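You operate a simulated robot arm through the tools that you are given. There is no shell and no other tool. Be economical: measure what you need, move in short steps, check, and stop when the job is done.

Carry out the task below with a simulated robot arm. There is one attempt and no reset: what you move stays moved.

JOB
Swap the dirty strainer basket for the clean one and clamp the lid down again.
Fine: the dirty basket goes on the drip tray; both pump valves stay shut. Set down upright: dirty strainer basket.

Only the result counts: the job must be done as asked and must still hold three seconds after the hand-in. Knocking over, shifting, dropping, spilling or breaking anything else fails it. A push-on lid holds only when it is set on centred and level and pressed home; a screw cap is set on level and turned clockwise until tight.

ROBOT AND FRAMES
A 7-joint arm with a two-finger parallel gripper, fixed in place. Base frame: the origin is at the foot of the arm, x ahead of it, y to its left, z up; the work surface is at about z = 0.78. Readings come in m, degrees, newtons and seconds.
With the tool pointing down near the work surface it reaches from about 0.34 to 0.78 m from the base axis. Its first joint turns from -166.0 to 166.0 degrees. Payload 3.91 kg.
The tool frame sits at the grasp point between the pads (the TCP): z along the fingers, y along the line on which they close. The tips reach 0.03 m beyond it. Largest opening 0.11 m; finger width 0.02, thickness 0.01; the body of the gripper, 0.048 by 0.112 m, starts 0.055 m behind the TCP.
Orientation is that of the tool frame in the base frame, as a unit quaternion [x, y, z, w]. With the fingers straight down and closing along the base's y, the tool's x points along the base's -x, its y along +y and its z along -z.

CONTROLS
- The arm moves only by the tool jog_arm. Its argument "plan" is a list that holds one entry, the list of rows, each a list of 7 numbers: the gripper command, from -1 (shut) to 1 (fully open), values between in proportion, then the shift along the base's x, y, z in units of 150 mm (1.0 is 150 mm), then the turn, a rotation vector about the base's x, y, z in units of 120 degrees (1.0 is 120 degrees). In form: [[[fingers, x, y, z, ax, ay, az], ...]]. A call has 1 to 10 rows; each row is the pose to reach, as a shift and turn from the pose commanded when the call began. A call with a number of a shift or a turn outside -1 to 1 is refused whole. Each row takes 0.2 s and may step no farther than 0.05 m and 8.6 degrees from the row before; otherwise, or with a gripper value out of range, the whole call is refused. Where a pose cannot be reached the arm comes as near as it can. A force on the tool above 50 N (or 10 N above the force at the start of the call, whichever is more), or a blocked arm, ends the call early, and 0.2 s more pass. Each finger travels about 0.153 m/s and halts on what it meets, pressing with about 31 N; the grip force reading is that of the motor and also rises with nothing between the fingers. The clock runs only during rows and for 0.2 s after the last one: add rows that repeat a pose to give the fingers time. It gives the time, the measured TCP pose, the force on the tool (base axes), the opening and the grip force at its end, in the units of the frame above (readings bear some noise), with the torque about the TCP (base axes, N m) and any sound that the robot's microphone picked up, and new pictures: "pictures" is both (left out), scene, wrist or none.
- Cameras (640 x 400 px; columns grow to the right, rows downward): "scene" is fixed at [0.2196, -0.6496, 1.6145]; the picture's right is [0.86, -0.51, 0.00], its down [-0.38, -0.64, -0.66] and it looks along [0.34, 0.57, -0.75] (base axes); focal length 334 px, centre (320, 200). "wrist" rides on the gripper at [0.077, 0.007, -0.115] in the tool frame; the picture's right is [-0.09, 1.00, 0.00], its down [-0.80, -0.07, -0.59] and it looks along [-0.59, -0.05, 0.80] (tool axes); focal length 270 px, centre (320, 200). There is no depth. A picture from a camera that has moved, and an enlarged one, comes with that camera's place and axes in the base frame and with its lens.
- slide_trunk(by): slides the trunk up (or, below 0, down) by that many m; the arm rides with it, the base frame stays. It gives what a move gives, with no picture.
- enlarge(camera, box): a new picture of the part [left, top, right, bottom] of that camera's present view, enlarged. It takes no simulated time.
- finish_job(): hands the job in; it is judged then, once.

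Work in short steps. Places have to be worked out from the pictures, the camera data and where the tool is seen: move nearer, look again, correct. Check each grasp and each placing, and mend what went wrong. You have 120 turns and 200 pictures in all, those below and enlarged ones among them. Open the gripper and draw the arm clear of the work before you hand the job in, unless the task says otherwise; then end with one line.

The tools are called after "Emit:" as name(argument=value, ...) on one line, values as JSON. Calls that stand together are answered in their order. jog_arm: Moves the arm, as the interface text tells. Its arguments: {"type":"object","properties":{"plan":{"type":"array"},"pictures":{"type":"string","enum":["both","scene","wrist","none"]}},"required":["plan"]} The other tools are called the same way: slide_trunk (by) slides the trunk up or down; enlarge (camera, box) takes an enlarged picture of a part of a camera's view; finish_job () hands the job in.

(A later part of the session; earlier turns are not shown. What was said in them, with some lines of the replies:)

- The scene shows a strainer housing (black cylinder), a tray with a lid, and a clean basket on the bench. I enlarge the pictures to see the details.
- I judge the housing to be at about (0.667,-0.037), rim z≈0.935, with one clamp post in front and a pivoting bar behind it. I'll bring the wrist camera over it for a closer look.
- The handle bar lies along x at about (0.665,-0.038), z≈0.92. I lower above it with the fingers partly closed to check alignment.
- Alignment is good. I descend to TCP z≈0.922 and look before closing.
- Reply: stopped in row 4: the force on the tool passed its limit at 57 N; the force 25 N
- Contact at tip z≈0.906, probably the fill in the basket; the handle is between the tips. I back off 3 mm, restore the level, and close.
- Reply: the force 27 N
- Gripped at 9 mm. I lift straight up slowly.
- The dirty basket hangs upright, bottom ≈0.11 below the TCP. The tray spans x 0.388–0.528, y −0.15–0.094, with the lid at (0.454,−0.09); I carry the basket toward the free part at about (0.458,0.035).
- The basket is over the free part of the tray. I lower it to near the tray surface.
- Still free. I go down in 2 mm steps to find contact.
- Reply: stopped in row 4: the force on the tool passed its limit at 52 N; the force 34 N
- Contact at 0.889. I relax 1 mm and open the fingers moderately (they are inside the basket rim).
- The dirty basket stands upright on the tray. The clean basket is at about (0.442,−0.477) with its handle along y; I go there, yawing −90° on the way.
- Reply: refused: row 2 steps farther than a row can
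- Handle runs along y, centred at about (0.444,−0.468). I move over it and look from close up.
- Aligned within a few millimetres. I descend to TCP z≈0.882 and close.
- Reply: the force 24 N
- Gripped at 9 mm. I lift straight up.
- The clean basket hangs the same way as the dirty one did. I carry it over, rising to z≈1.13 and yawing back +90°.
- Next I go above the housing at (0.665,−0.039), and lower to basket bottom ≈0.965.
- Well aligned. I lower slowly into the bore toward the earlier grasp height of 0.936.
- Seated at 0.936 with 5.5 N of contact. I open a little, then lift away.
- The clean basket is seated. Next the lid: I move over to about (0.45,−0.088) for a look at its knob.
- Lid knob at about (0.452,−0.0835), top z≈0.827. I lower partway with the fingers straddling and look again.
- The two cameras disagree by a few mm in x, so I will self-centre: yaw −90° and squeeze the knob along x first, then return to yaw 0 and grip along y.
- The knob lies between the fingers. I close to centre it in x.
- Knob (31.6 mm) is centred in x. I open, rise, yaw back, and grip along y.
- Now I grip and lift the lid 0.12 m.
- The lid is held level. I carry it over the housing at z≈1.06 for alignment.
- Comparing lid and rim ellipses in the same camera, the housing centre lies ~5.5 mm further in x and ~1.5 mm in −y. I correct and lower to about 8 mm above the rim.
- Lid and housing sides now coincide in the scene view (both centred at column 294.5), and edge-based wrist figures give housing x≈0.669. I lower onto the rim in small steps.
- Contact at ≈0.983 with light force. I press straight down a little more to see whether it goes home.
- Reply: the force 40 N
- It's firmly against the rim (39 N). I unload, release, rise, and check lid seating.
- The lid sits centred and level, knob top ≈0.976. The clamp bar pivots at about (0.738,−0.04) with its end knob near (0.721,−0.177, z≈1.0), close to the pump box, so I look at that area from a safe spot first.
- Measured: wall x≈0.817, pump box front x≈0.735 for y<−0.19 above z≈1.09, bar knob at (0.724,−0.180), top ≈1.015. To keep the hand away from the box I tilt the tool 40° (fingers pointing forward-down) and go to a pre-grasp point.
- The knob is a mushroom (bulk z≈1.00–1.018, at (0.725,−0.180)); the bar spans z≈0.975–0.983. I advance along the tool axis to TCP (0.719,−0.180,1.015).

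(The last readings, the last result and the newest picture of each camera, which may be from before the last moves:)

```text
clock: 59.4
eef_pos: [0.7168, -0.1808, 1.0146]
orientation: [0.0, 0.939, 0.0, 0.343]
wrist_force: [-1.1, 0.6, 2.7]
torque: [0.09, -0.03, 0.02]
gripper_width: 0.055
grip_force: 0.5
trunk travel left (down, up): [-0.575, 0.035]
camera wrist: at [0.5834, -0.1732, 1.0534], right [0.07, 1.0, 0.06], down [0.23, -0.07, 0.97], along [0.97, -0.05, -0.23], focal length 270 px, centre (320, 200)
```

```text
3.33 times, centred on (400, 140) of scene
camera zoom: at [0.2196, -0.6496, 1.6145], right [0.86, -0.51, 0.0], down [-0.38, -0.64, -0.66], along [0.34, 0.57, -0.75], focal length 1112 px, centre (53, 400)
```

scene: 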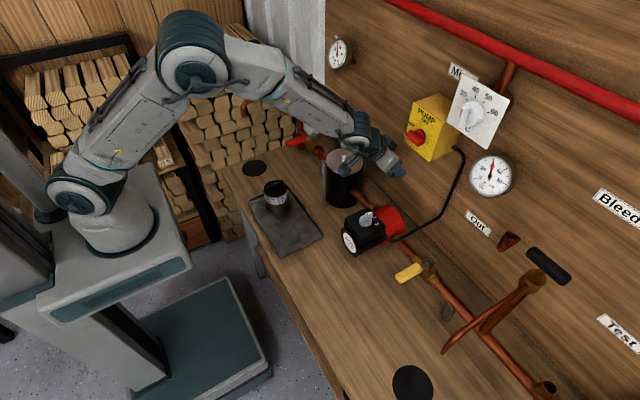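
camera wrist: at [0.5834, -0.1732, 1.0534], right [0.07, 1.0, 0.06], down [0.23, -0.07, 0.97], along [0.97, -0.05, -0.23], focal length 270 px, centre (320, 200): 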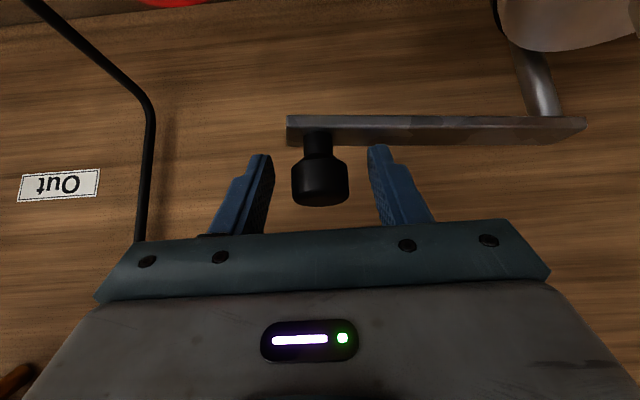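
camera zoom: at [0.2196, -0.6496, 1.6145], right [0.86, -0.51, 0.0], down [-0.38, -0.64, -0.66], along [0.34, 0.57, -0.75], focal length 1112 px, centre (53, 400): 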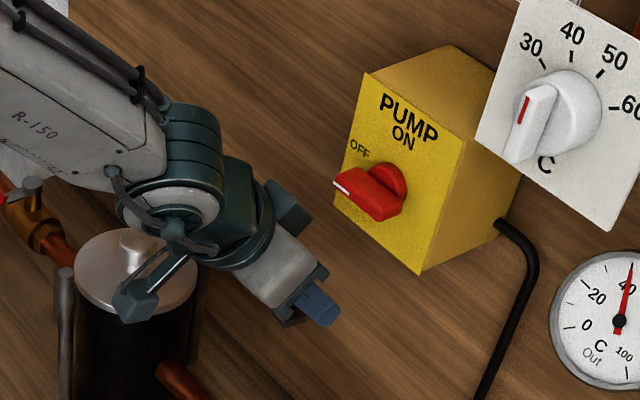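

The right fingertip just touches the bar top (2.7 N). I raise 3 mm and close on the knob.

Emit:
jog_arm(plan=[[[0, 0, 0, 0.02, 0, 0, 0], [-0.4, 0, 0, 0.02, 0, 0, 0], [-1, 0, 0, 0.02, 0, 0, 0], [-1, 0, 0, 0.02, 0, 0, 0]]], pictures="wrist")

```text
clock: 60.4
eef_pos: [0.7171, -0.1806, 1.0178]
orientation: [0.0, 0.939, 0.0, 0.343]
wrist_force: [0.0, 0.7, -0.8]
torque: [0.04, 0.03, -0.03]
gripper_width: 0.029
grip_force: 45.1
trunk travel left (down, up): [-0.575, 0.035]
camera wrist: at [0.5835, -0.1732, 1.0563], right [0.07, 1.0, 0.06], down [0.23, -0.07, 0.97], along [0.97, -0.05, -0.24], focal length 270 px, centre (320, 200)
```

wrist: 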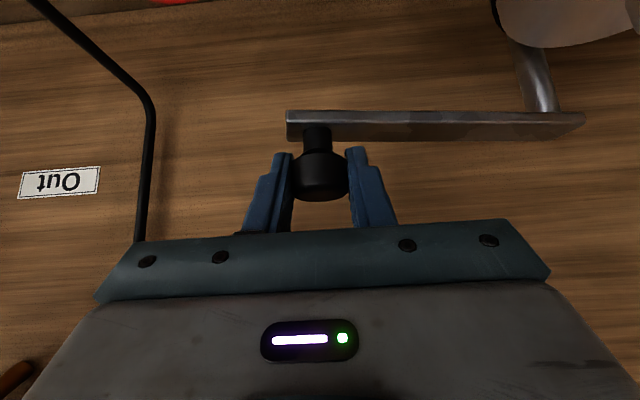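

Knob gripped. I swing it along the arc (pivot ≈(0.738,−0.040), radius 0.141) by the first ~20°.

Emit:
jog_arm(plan=[[[-1, -0.077, 0.011, 0, 0, 0, 0], [-1, -0.157, 0.029, 0, 0, 0, 0], [-1, -0.235, 0.053, 0, 0, 0, 0], [-1, -0.311, 0.085, 0, 0, 0, 0], [-1, -0.311, 0.085, 0, 0, 0, 0]]])

```text
clock: 61.6
eef_pos: [0.6704, -0.1659, 1.0177]
orientation: [-0.001, 0.94, 0.0, 0.342]
wrist_force: [6.9, 9.3, -0.7]
torque: [0.2, -0.4, -0.15]
gripper_width: 0.0291
grip_force: 45.4
trunk travel left (down, up): [-0.575, 0.035]
camera wrist: at [0.5375, -0.159, 1.0564], right [0.07, 1.0, 0.06], down [0.23, -0.07, 0.97], along [0.97, -0.05, -0.24], focal length 270 px, centre (320, 200)
```

scene: 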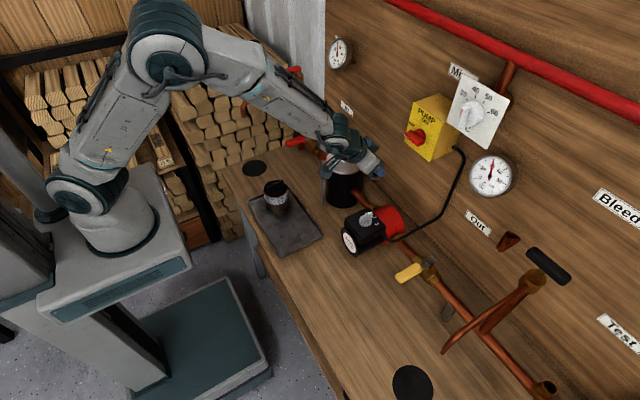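
wrist: 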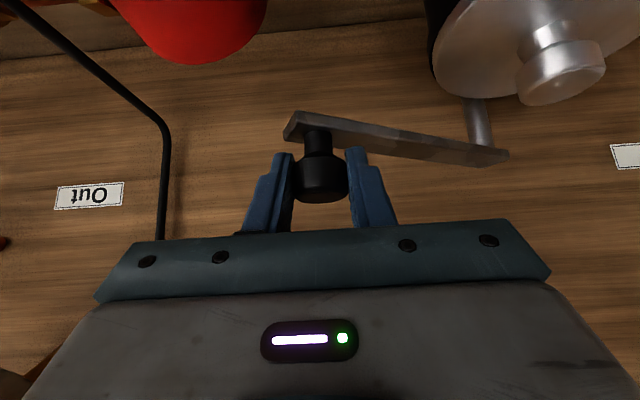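

The bar swings with the knob; light forces suggest a slightly smaller radius (0.139). I continue to about −145°.

Emit:
jog_arm(plan=[[[-1, -0.066, 0.049, 0, 0, 0, 0], [-1, -0.134, 0.093, 0, 0, 0, 0], [-1, -0.198, 0.142, 0, 0, 0, 0], [-1, -0.258, 0.197, 0, 0, 0, 0], [-1, -0.313, 0.257, 0, 0, 0, 0], [-1, -0.362, 0.321, 0, 0, 0, 0], [-1, -0.362, 0.321, 0, 0, 0, 0]]])

```text
clock: 63.2
eef_pos: [0.6153, -0.1231, 1.0177]
orientation: [0.001, 0.94, 0.0, 0.342]
wrist_force: [-6.2, -9.2, 0.1]
torque: [-0.27, 0.08, -0.65]
gripper_width: 0.029
grip_force: 45.0
trunk travel left (down, up): [-0.575, 0.035]
camera wrist: at [0.4816, -0.1145, 1.0566], right [0.07, 1.0, 0.06], down [0.23, -0.07, 0.97], along [0.97, -0.05, -0.24], focal length 270 px, centre (320, 200)
```

scene: 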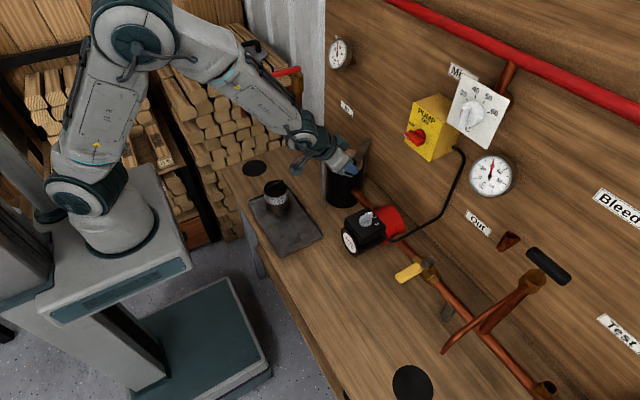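
wrist: 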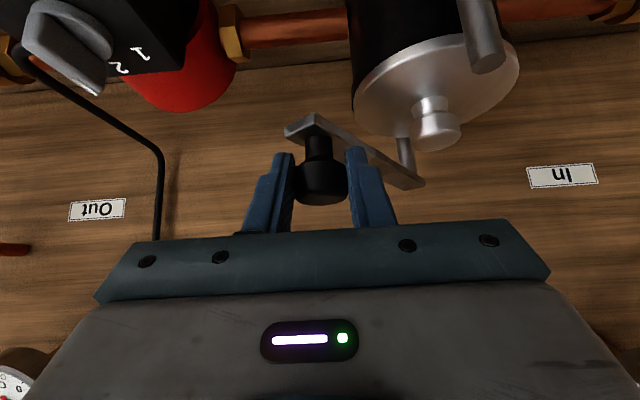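

Still moving well. I continue to about −165°, just before the bar reaches the lid knob.

Emit:
jog_arm(plan=[[[-1, -0.052, 0.063, 0, 0, 0, 0], [-1, -0.089, 0.135, 0, 0, 0, 0], [-1, -0.121, 0.211, 0, 0, 0, 0], [-1, -0.145, 0.289, 0, 0, 0, 0], [-1, -0.145, 0.289, 0, 0, 0, 0]]])

Emit:
enlarge(camera="wrist", box=[240, 0, 540, 220])

```text
clock: 64.4
eef_pos: [0.5948, -0.0753, 1.0174]
orientation: [-0.002, 0.94, 0.001, 0.343]
wrist_force: [-2.2, -0.9, 0.2]
torque: [0.07, -0.05, 0.05]
gripper_width: 0.0288
grip_force: 44.7
trunk travel left (down, up): [-0.575, 0.035]
camera wrist: at [0.4607, -0.0684, 1.0567], right [0.06, 1.0, 0.06], down [0.23, -0.07, 0.97], along [0.97, -0.05, -0.24], focal length 270 px, centre (320, 200)
```

scene: 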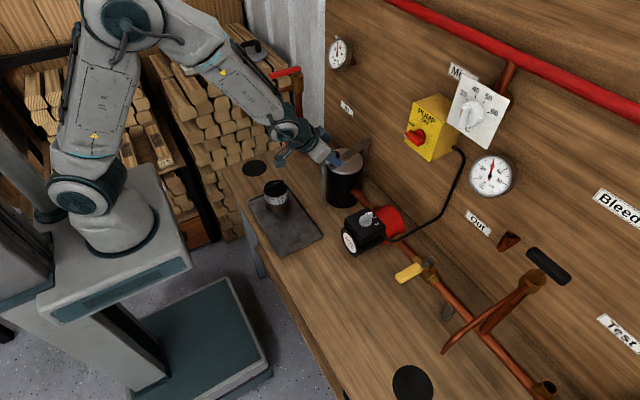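
wrist: 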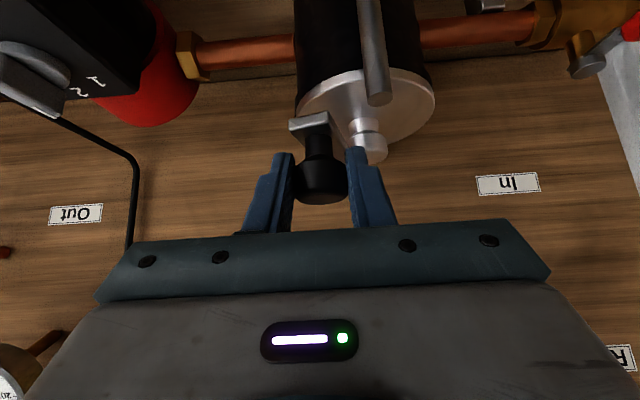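

```text
1.82 times, centred on (390, 110) of wrist
camera zoom: at [0.4607, -0.0684, 1.0567], right [0.06, 1.0, 0.06], down [0.23, -0.07, 0.97], along [0.97, -0.05, -0.24], focal length 491 px, centre (193, 364)
```

zoom: 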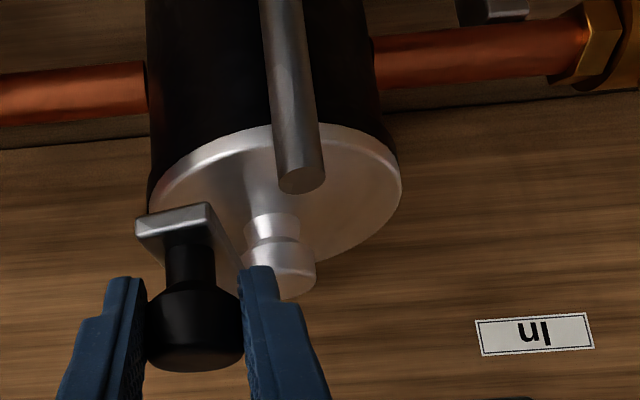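

Bar, post and lid knob show small vertical clearances. I move slowly on to −180°.

Emit:
jog_arm(plan=[[[-1, -0.01, 0.04, 0, 0, 0, 0], [-1, -0.018, 0.08, 0, 0, 0, 0], [-1, -0.025, 0.12, 0, 0, 0, 0], [-1, -0.029, 0.161, 0, 0, 0, 0], [-1, -0.031, 0.2, 0, 0, 0, 0], [-1, -0.032, 0.243, 0, 0, 0, 0], [-1, -0.032, 0.243, 0, 0, 0, 0]]])

Emit:
enlarge(camera="wrist", box=[240, 0, 540, 220])

Emit:
enlarge(camera="scene", box=[300, 120, 400, 220])

```text
clock: 66.0
eef_pos: [0.5907, -0.0408, 1.0193]
orientation: [0.0, 0.94, 0.0, 0.342]
wrist_force: [-2.7, -3.1, -0.4]
torque: [0.07, 0.01, -0.45]
gripper_width: 0.029
grip_force: 44.6
trunk travel left (down, up): [-0.575, 0.035]
camera wrist: at [0.4564, -0.0332, 1.0569], right [0.07, 1.0, 0.06], down [0.23, -0.07, 0.97], along [0.97, -0.05, -0.24], focal length 270 px, centre (320, 200)
```

scene: 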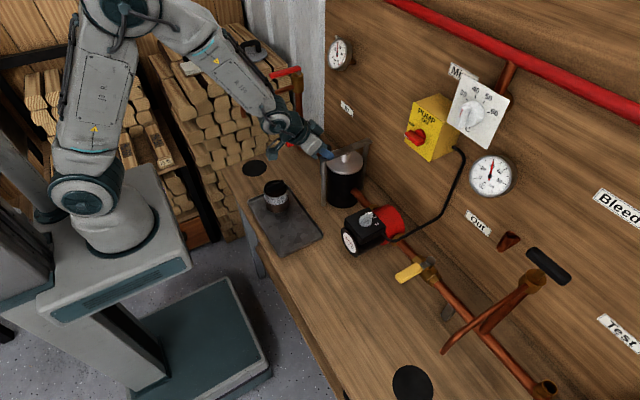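
wrist: 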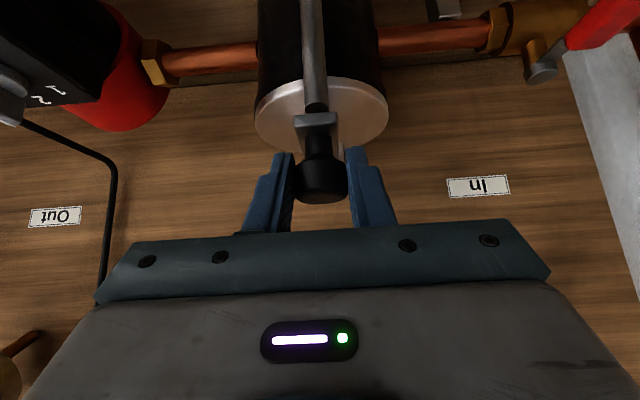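

```text
1.82 times, centred on (390, 110) of wrist
camera zoom: at [0.4564, -0.0332, 1.0569], right [0.07, 1.0, 0.06], down [0.23, -0.07, 0.97], along [0.97, -0.05, -0.24], focal length 491 px, centre (193, 364)
```

zoom: 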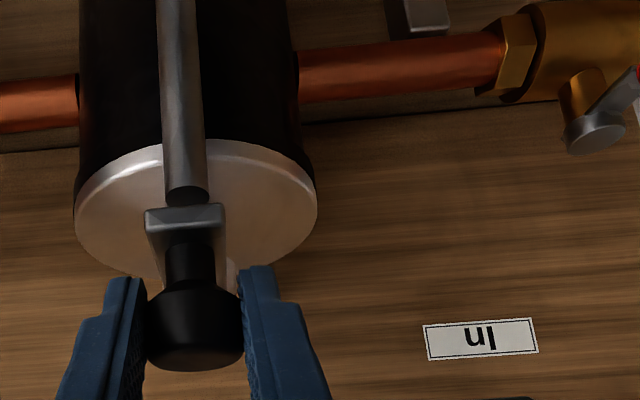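

```text
4.00 times, centred on (350, 170) of scene
camera zoom: at [0.2196, -0.6496, 1.6145], right [0.86, -0.51, 0.0], down [-0.38, -0.64, -0.66], along [0.34, 0.57, -0.75], focal length 1334 px, centre (200, 320)
```

zoom: 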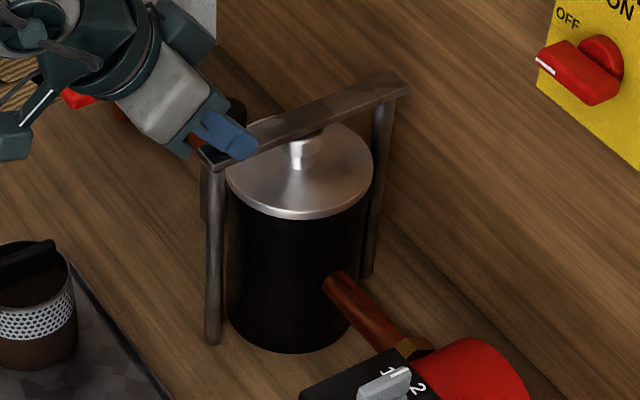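

The bar now lies over the post and the lid knob. I test gently whether the bar also moves down under a light press.

Emit:
jog_arm(plan=[[[-1, 0, 0, -0.01, 0, 0, 0], [-1, 0, 0, -0.02, 0, 0, 0], [-1, 0, 0, -0.02, 0, 0, 0]]], pictures="none")

```text
clock: 66.8
eef_pos: [0.5902, -0.0399, 1.0182]
orientation: [-0.002, 0.939, 0.001, 0.345]
wrist_force: [-1.6, 1.1, 23.2]
torque: [0.05, 0.23, 0.27]
gripper_width: 0.0291
grip_force: 44.7
trunk travel left (down, up): [-0.575, 0.035]
```

The bar is rigid downward, so it doesn't press further. I release the knob, back off along the tool axis and check that the bar stays.

Emit:
jog_arm(plan=[[[-1, 0, 0, 0.02, 0, 0, 0], [-0.5, 0, 0, 0.02, 0, 0, 0], [0, 0, 0, 0.02, 0, 0, 0], [0, 0, 0, 0.02, 0, 0, 0], [0, -0.1, 0, 0.14, 0, 0, 0], [0, -0.25, 0, 0.32, 0, 0, 0], [0, -0.4, 0, 0.55, 0, 0, 0], [0, -0.4, 0, 0.8, 0, 0.06, 0], [0, -0.4, 0, 0.8, 0, 0.125, 0], [0, -0.4, 0, 0.8, 0, 0.19, 0]]], pictures="none")

Emit:
jog_arm(plan=[[[0, 0.1, 0, 0, 0, 0.07, 0], [0, 0.25, 0, 0, 0, 0.14, 0], [0, 0.35, 0, 0, 0, 0.145, 0], [0, 0.35, 0, 0, 0, 0.145, 0]]])

Emit:
enlarge(camera="scene", box=[300, 120, 400, 220])

Emit:
enlarge(camera="wrist", box=[200, 0, 440, 240])

```text
clock: 69.0
eef_pos: [0.5298, -0.0403, 1.1343]
orientation: [-0.001, 0.989, -0.001, 0.148]
wrist_force: [-0.5, 0.9, 0.2]
torque: [-0.06, 0.02, 0.01]
gripper_width: 0.0549
grip_force: 0.0
trunk travel left (down, up): [-0.575, 0.035]
```

```text
clock: 70.0
eef_pos: [0.5815, -0.0411, 1.1352]
orientation: [0.0, 1.0, 0.0, -0.001]
wrist_force: [-0.2, -0.7, 0.5]
torque: [-0.01, -0.01, 0.05]
gripper_width: 0.0549
grip_force: 0.0
trunk travel left (down, up): [-0.575, 0.035]
camera wrist: at [0.5042, -0.0331, 1.2502], right [0.09, 1.0, 0.0], down [0.8, -0.07, 0.59], along [0.59, -0.05, -0.81], focal length 270 px, centre (320, 200)
```

scene: 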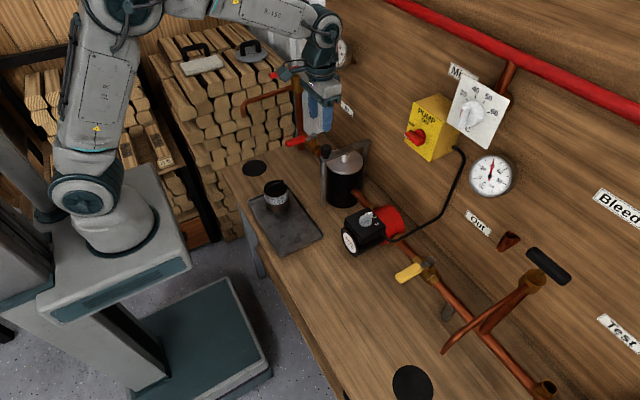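
wrist: 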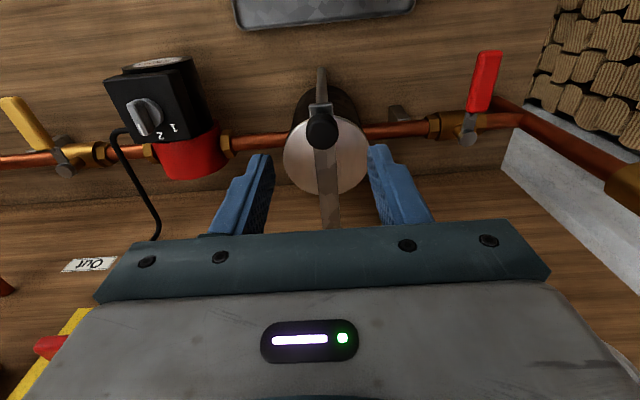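

```text
4.00 times, centred on (350, 170) of scene
camera zoom: at [0.2196, -0.6496, 1.6145], right [0.86, -0.51, 0.0], down [-0.38, -0.64, -0.66], along [0.34, 0.57, -0.75], focal length 1334 px, centre (200, 320)
```

zoom: 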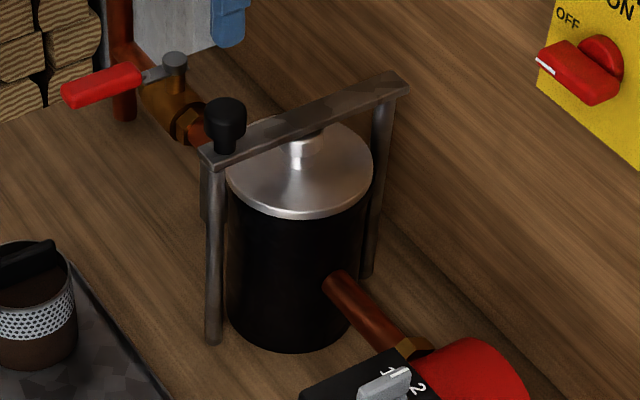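

```text
1.67 times, centred on (320, 120) of wrist
camera zoom: at [0.5042, -0.0331, 1.2502], right [0.09, 1.0, 0.0], down [0.8, -0.07, 0.59], along [0.59, -0.05, -0.81], focal length 450 px, centre (320, 333)
```

zoom: 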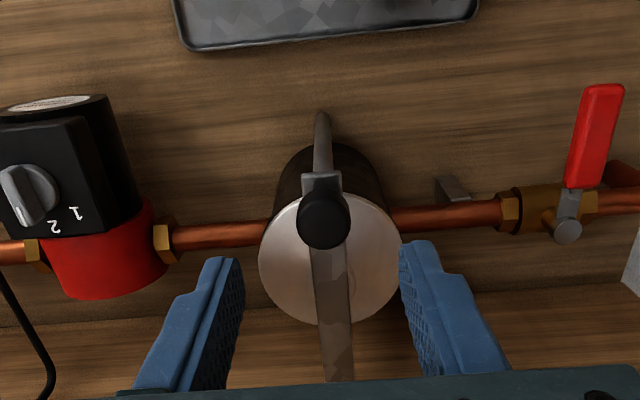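

The bar stays in place on the post over the lid knob. In case the knob is a tightening screw, I grip it vertically and try a clockwise turn.

Emit:
jog_arm(plan=[[[0, 0.05, 0, -0.25, 0, 0, 0], [0, 0.107, 0.003, -0.5, 0, 0, 0], [0, 0.107, 0.003, -0.7, 0, 0, 0], [0, 0.107, 0.003, -0.775, 0, 0, 0], [0, 0.107, 0.003, -0.775, 0, 0, 0], [-0.5, 0.107, 0.003, -0.775, 0, 0, 0], [-1, 0.107, 0.003, -0.775, 0, 0, 0], [-1, 0.107, 0.003, -0.775, 0, 0, 0]]])

```text
clock: 71.8
eef_pos: [0.598, -0.0398, 1.0191]
orientation: [0.001, 1.0, 0.0, -0.001]
wrist_force: [-0.6, -0.7, -1.2]
torque: [-0.02, -0.3, -0.1]
gripper_width: 0.0291
grip_force: 44.9
trunk travel left (down, up): [-0.575, 0.035]
camera wrist: at [0.5205, -0.0324, 1.1338], right [0.09, 1.0, 0.0], down [0.8, -0.07, 0.59], along [0.59, -0.05, -0.81], focal length 270 px, centre (320, 200)
```

scene: 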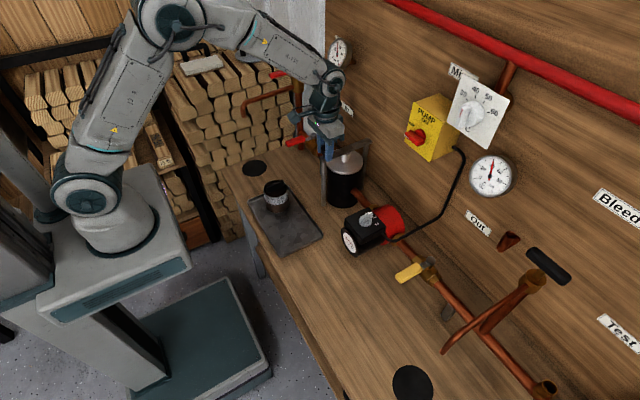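
wrist: 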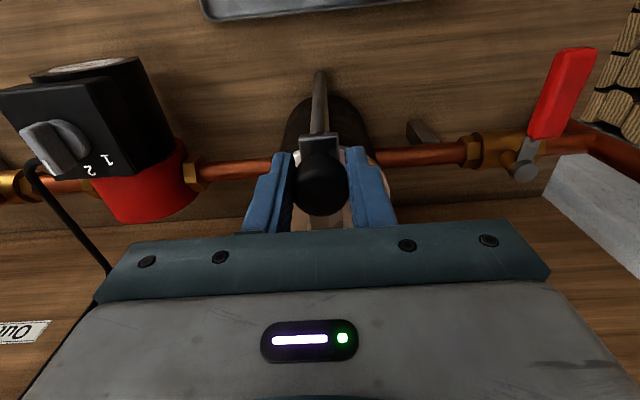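

Emit:
jog_arm(plan=[[[-1, 0, 0, 0, 0, 0, -0.06], [-1, 0, 0, 0, 0, 0, -0.12], [-1, 0, 0, 0, 0, 0, -0.18], [-1, 0, 0, 0, 0, 0, -0.24], [-1, 0, 0, 0, 0, 0, -0.3]]])

Emit:
enlarge(camera="scene", box=[300, 120, 400, 220])

```text
clock: 73.0
eef_pos: [0.5997, -0.0396, 1.0192]
orientation: [0.31, 0.951, 0.0, -0.001]
wrist_force: [1.5, 4.9, 1.3]
torque: [0.01, -0.08, 0.56]
gripper_width: 0.0291
grip_force: 45.0
trunk travel left (down, up): [-0.575, 0.035]
camera wrist: at [0.5399, 0.0108, 1.1341], right [0.66, 0.75, 0.0], down [0.61, -0.53, 0.59], along [0.45, -0.39, -0.81], focal length 270 px, centre (320, 200)
```

scene: 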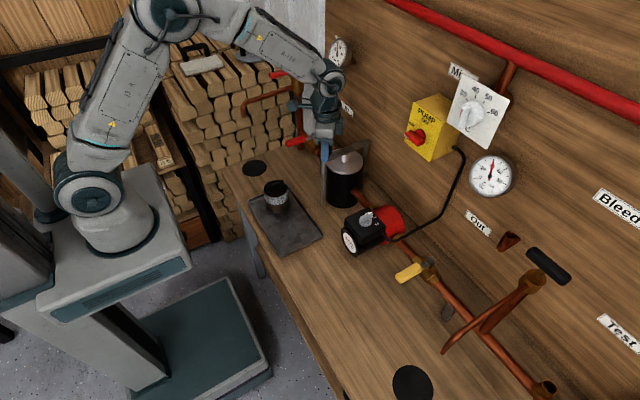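
wrist: 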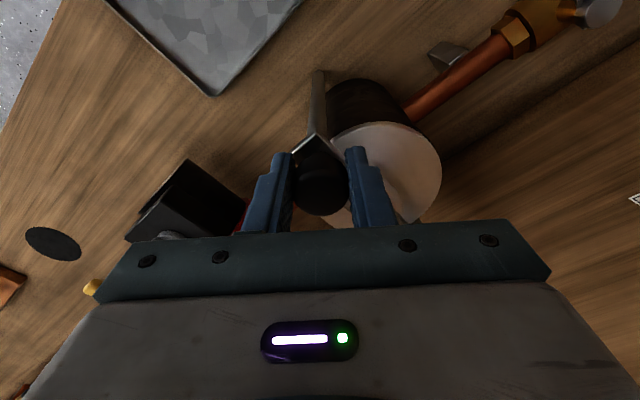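

```text
4.00 times, centred on (350, 170) of scene
camera zoom: at [0.2196, -0.6496, 1.6145], right [0.86, -0.51, 0.0], down [-0.38, -0.64, -0.66], along [0.34, 0.57, -0.75], focal length 1334 px, centre (200, 320)
```

zoom: 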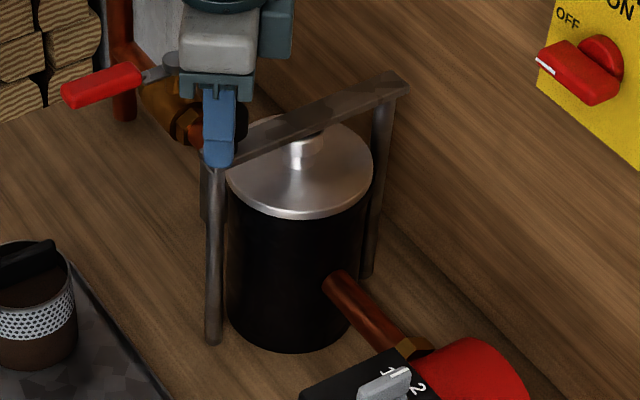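

The knob only slips (steady 0.56 Nm, no travel), so it is a fixed handle. I open, rise clear, and inspect everything.

Emit:
jog_arm(plan=[[[-0.6, 0, 0, 0, 0, 0, -0.3], [0, 0, 0, 0, 0, 0, -0.3], [0, 0, 0, 0, 0, 0, -0.3], [0, 0, 0, 0.1, 0, 0, -0.3], [0, 0, 0, 0.3, 0, 0, -0.24], [0, 0, 0, 0.6, 0, 0, -0.18], [0, -0.1, 0, 0.9, 0, 0, -0.12], [0, -0.35, 0, 0.95, 0, 0, -0.06], [0, -0.6, 0, 0.95, 0, 0, 0], [0, -0.6, 0, 0.95, 0, 0, 0]]])

Emit:
enlarge(camera="scene", box=[230, 110, 420, 260])

Emit:
enlarge(camera="wrist", box=[200, 60, 440, 240])

```text
refused: row 1 steps farther than a row can; nothing moved
```

```text
2.67 times, centred on (325, 185) of scene
camera zoom: at [0.2196, -0.6496, 1.6145], right [0.86, -0.51, 0.0], down [-0.38, -0.64, -0.66], along [0.34, 0.57, -0.75], focal length 890 px, centre (307, 240)
```

zoom: 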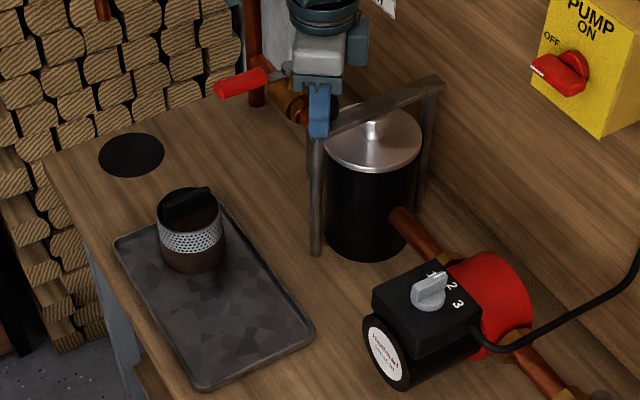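

```text
2.22 times, centred on (320, 150) of wrist
camera zoom: at [0.5399, 0.0108, 1.1341], right [0.66, 0.75, 0.0], down [0.61, -0.53, 0.59], along [0.45, -0.39, -0.81], focal length 601 px, centre (320, 311)
```

zoom: 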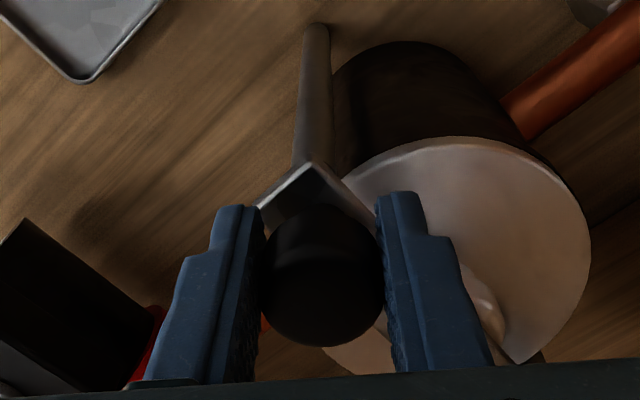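

The yaw values must be relative to the present pose; I redo the release and retreat.

Emit:
jog_arm(plan=[[[-0.6, 0, 0, 0, 0, 0, 0], [0, 0, 0, 0, 0, 0, 0], [0, 0, 0, 0, 0, 0, 0], [0, 0, 0, 0.1, 0, 0, 0], [0, 0, 0, 0.3, 0, 0, 0.06], [0, 0, 0, 0.6, 0, 0, 0.12], [0, -0.1, 0, 0.85, 0, 0, 0.18], [0, -0.35, 0, 0.95, 0, 0, 0.24], [0, -0.6, 0, 0.95, 0, 0, 0.3], [0, -0.6, 0, 0.95, 0, 0, 0.3]]])

Emit:
enlarge(camera="scene", box=[230, 110, 420, 260])

Emit:
enlarge(camera="wrist", box=[200, 60, 440, 240])

```text
clock: 75.2
eef_pos: [0.5103, -0.0408, 1.1609]
orientation: [-0.002, 1.0, 0.001, -0.002]
wrist_force: [0.6, 0.4, 0.4]
torque: [0.0, 0.0, -0.02]
gripper_width: 0.0549
grip_force: 0.0
trunk travel left (down, up): [-0.575, 0.035]
camera wrist: at [0.4323, -0.034, 1.2761], right [0.09, 1.0, 0.0], down [0.8, -0.07, 0.59], along [0.59, -0.05, -0.81], focal length 270 px, centre (320, 200)
```

scene: 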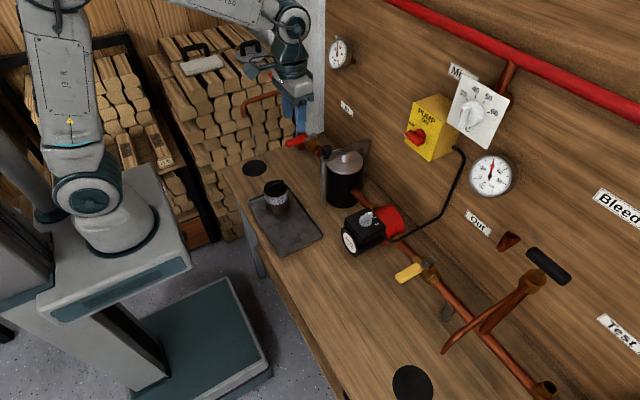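
wrist: 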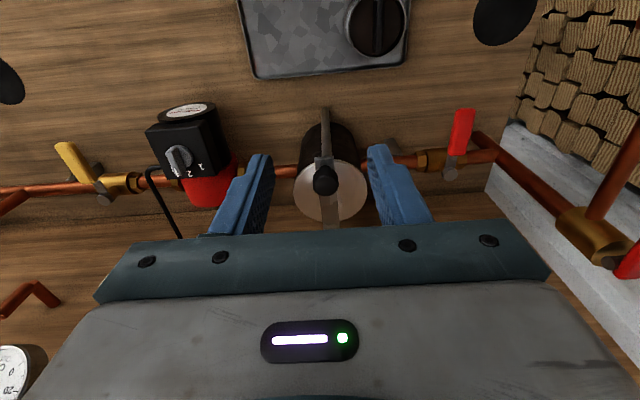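

```text
2.67 times, centred on (325, 185) of scene
camera zoom: at [0.2196, -0.6496, 1.6145], right [0.86, -0.51, 0.0], down [-0.38, -0.64, -0.66], along [0.34, 0.57, -0.75], focal length 890 px, centre (307, 240)
```

zoom: 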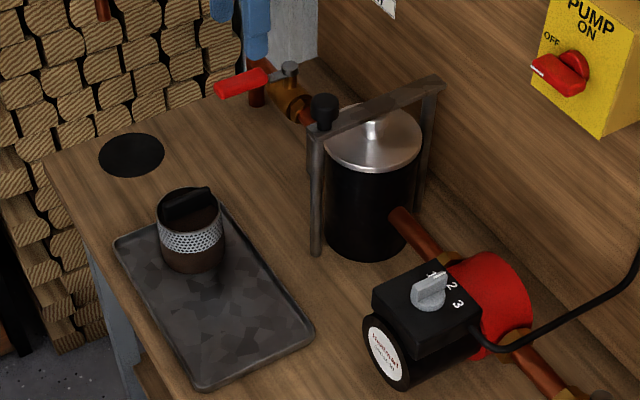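

```text
2.22 times, centred on (320, 150) of wrist
camera zoom: at [0.4323, -0.034, 1.2761], right [0.09, 1.0, 0.0], down [0.8, -0.07, 0.59], along [0.59, -0.05, -0.81], focal length 601 px, centre (320, 311)
```

zoom: 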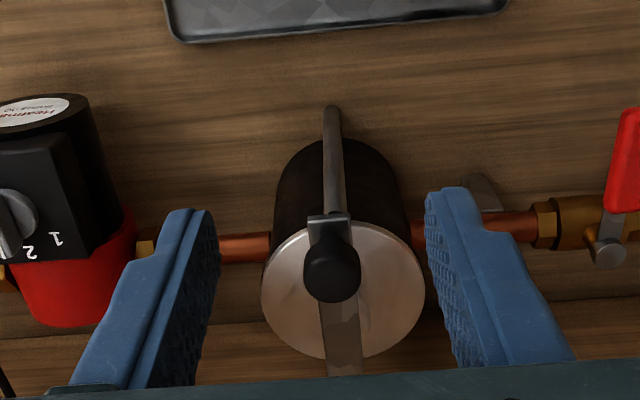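

Everything is as asked: clean basket in the housing, lid centred and level under the clamp bar, dirty basket upright on the tray, valves untouched and arm clear. I hand in.

Emit:
finish_job()

```text
The job is handed in.
```

The clean strainer basket is in the housing, with the lid seated and the clamp bar swung back over it. The dirty basket stands upright on the drip tray, and I did not touch the pump valves.
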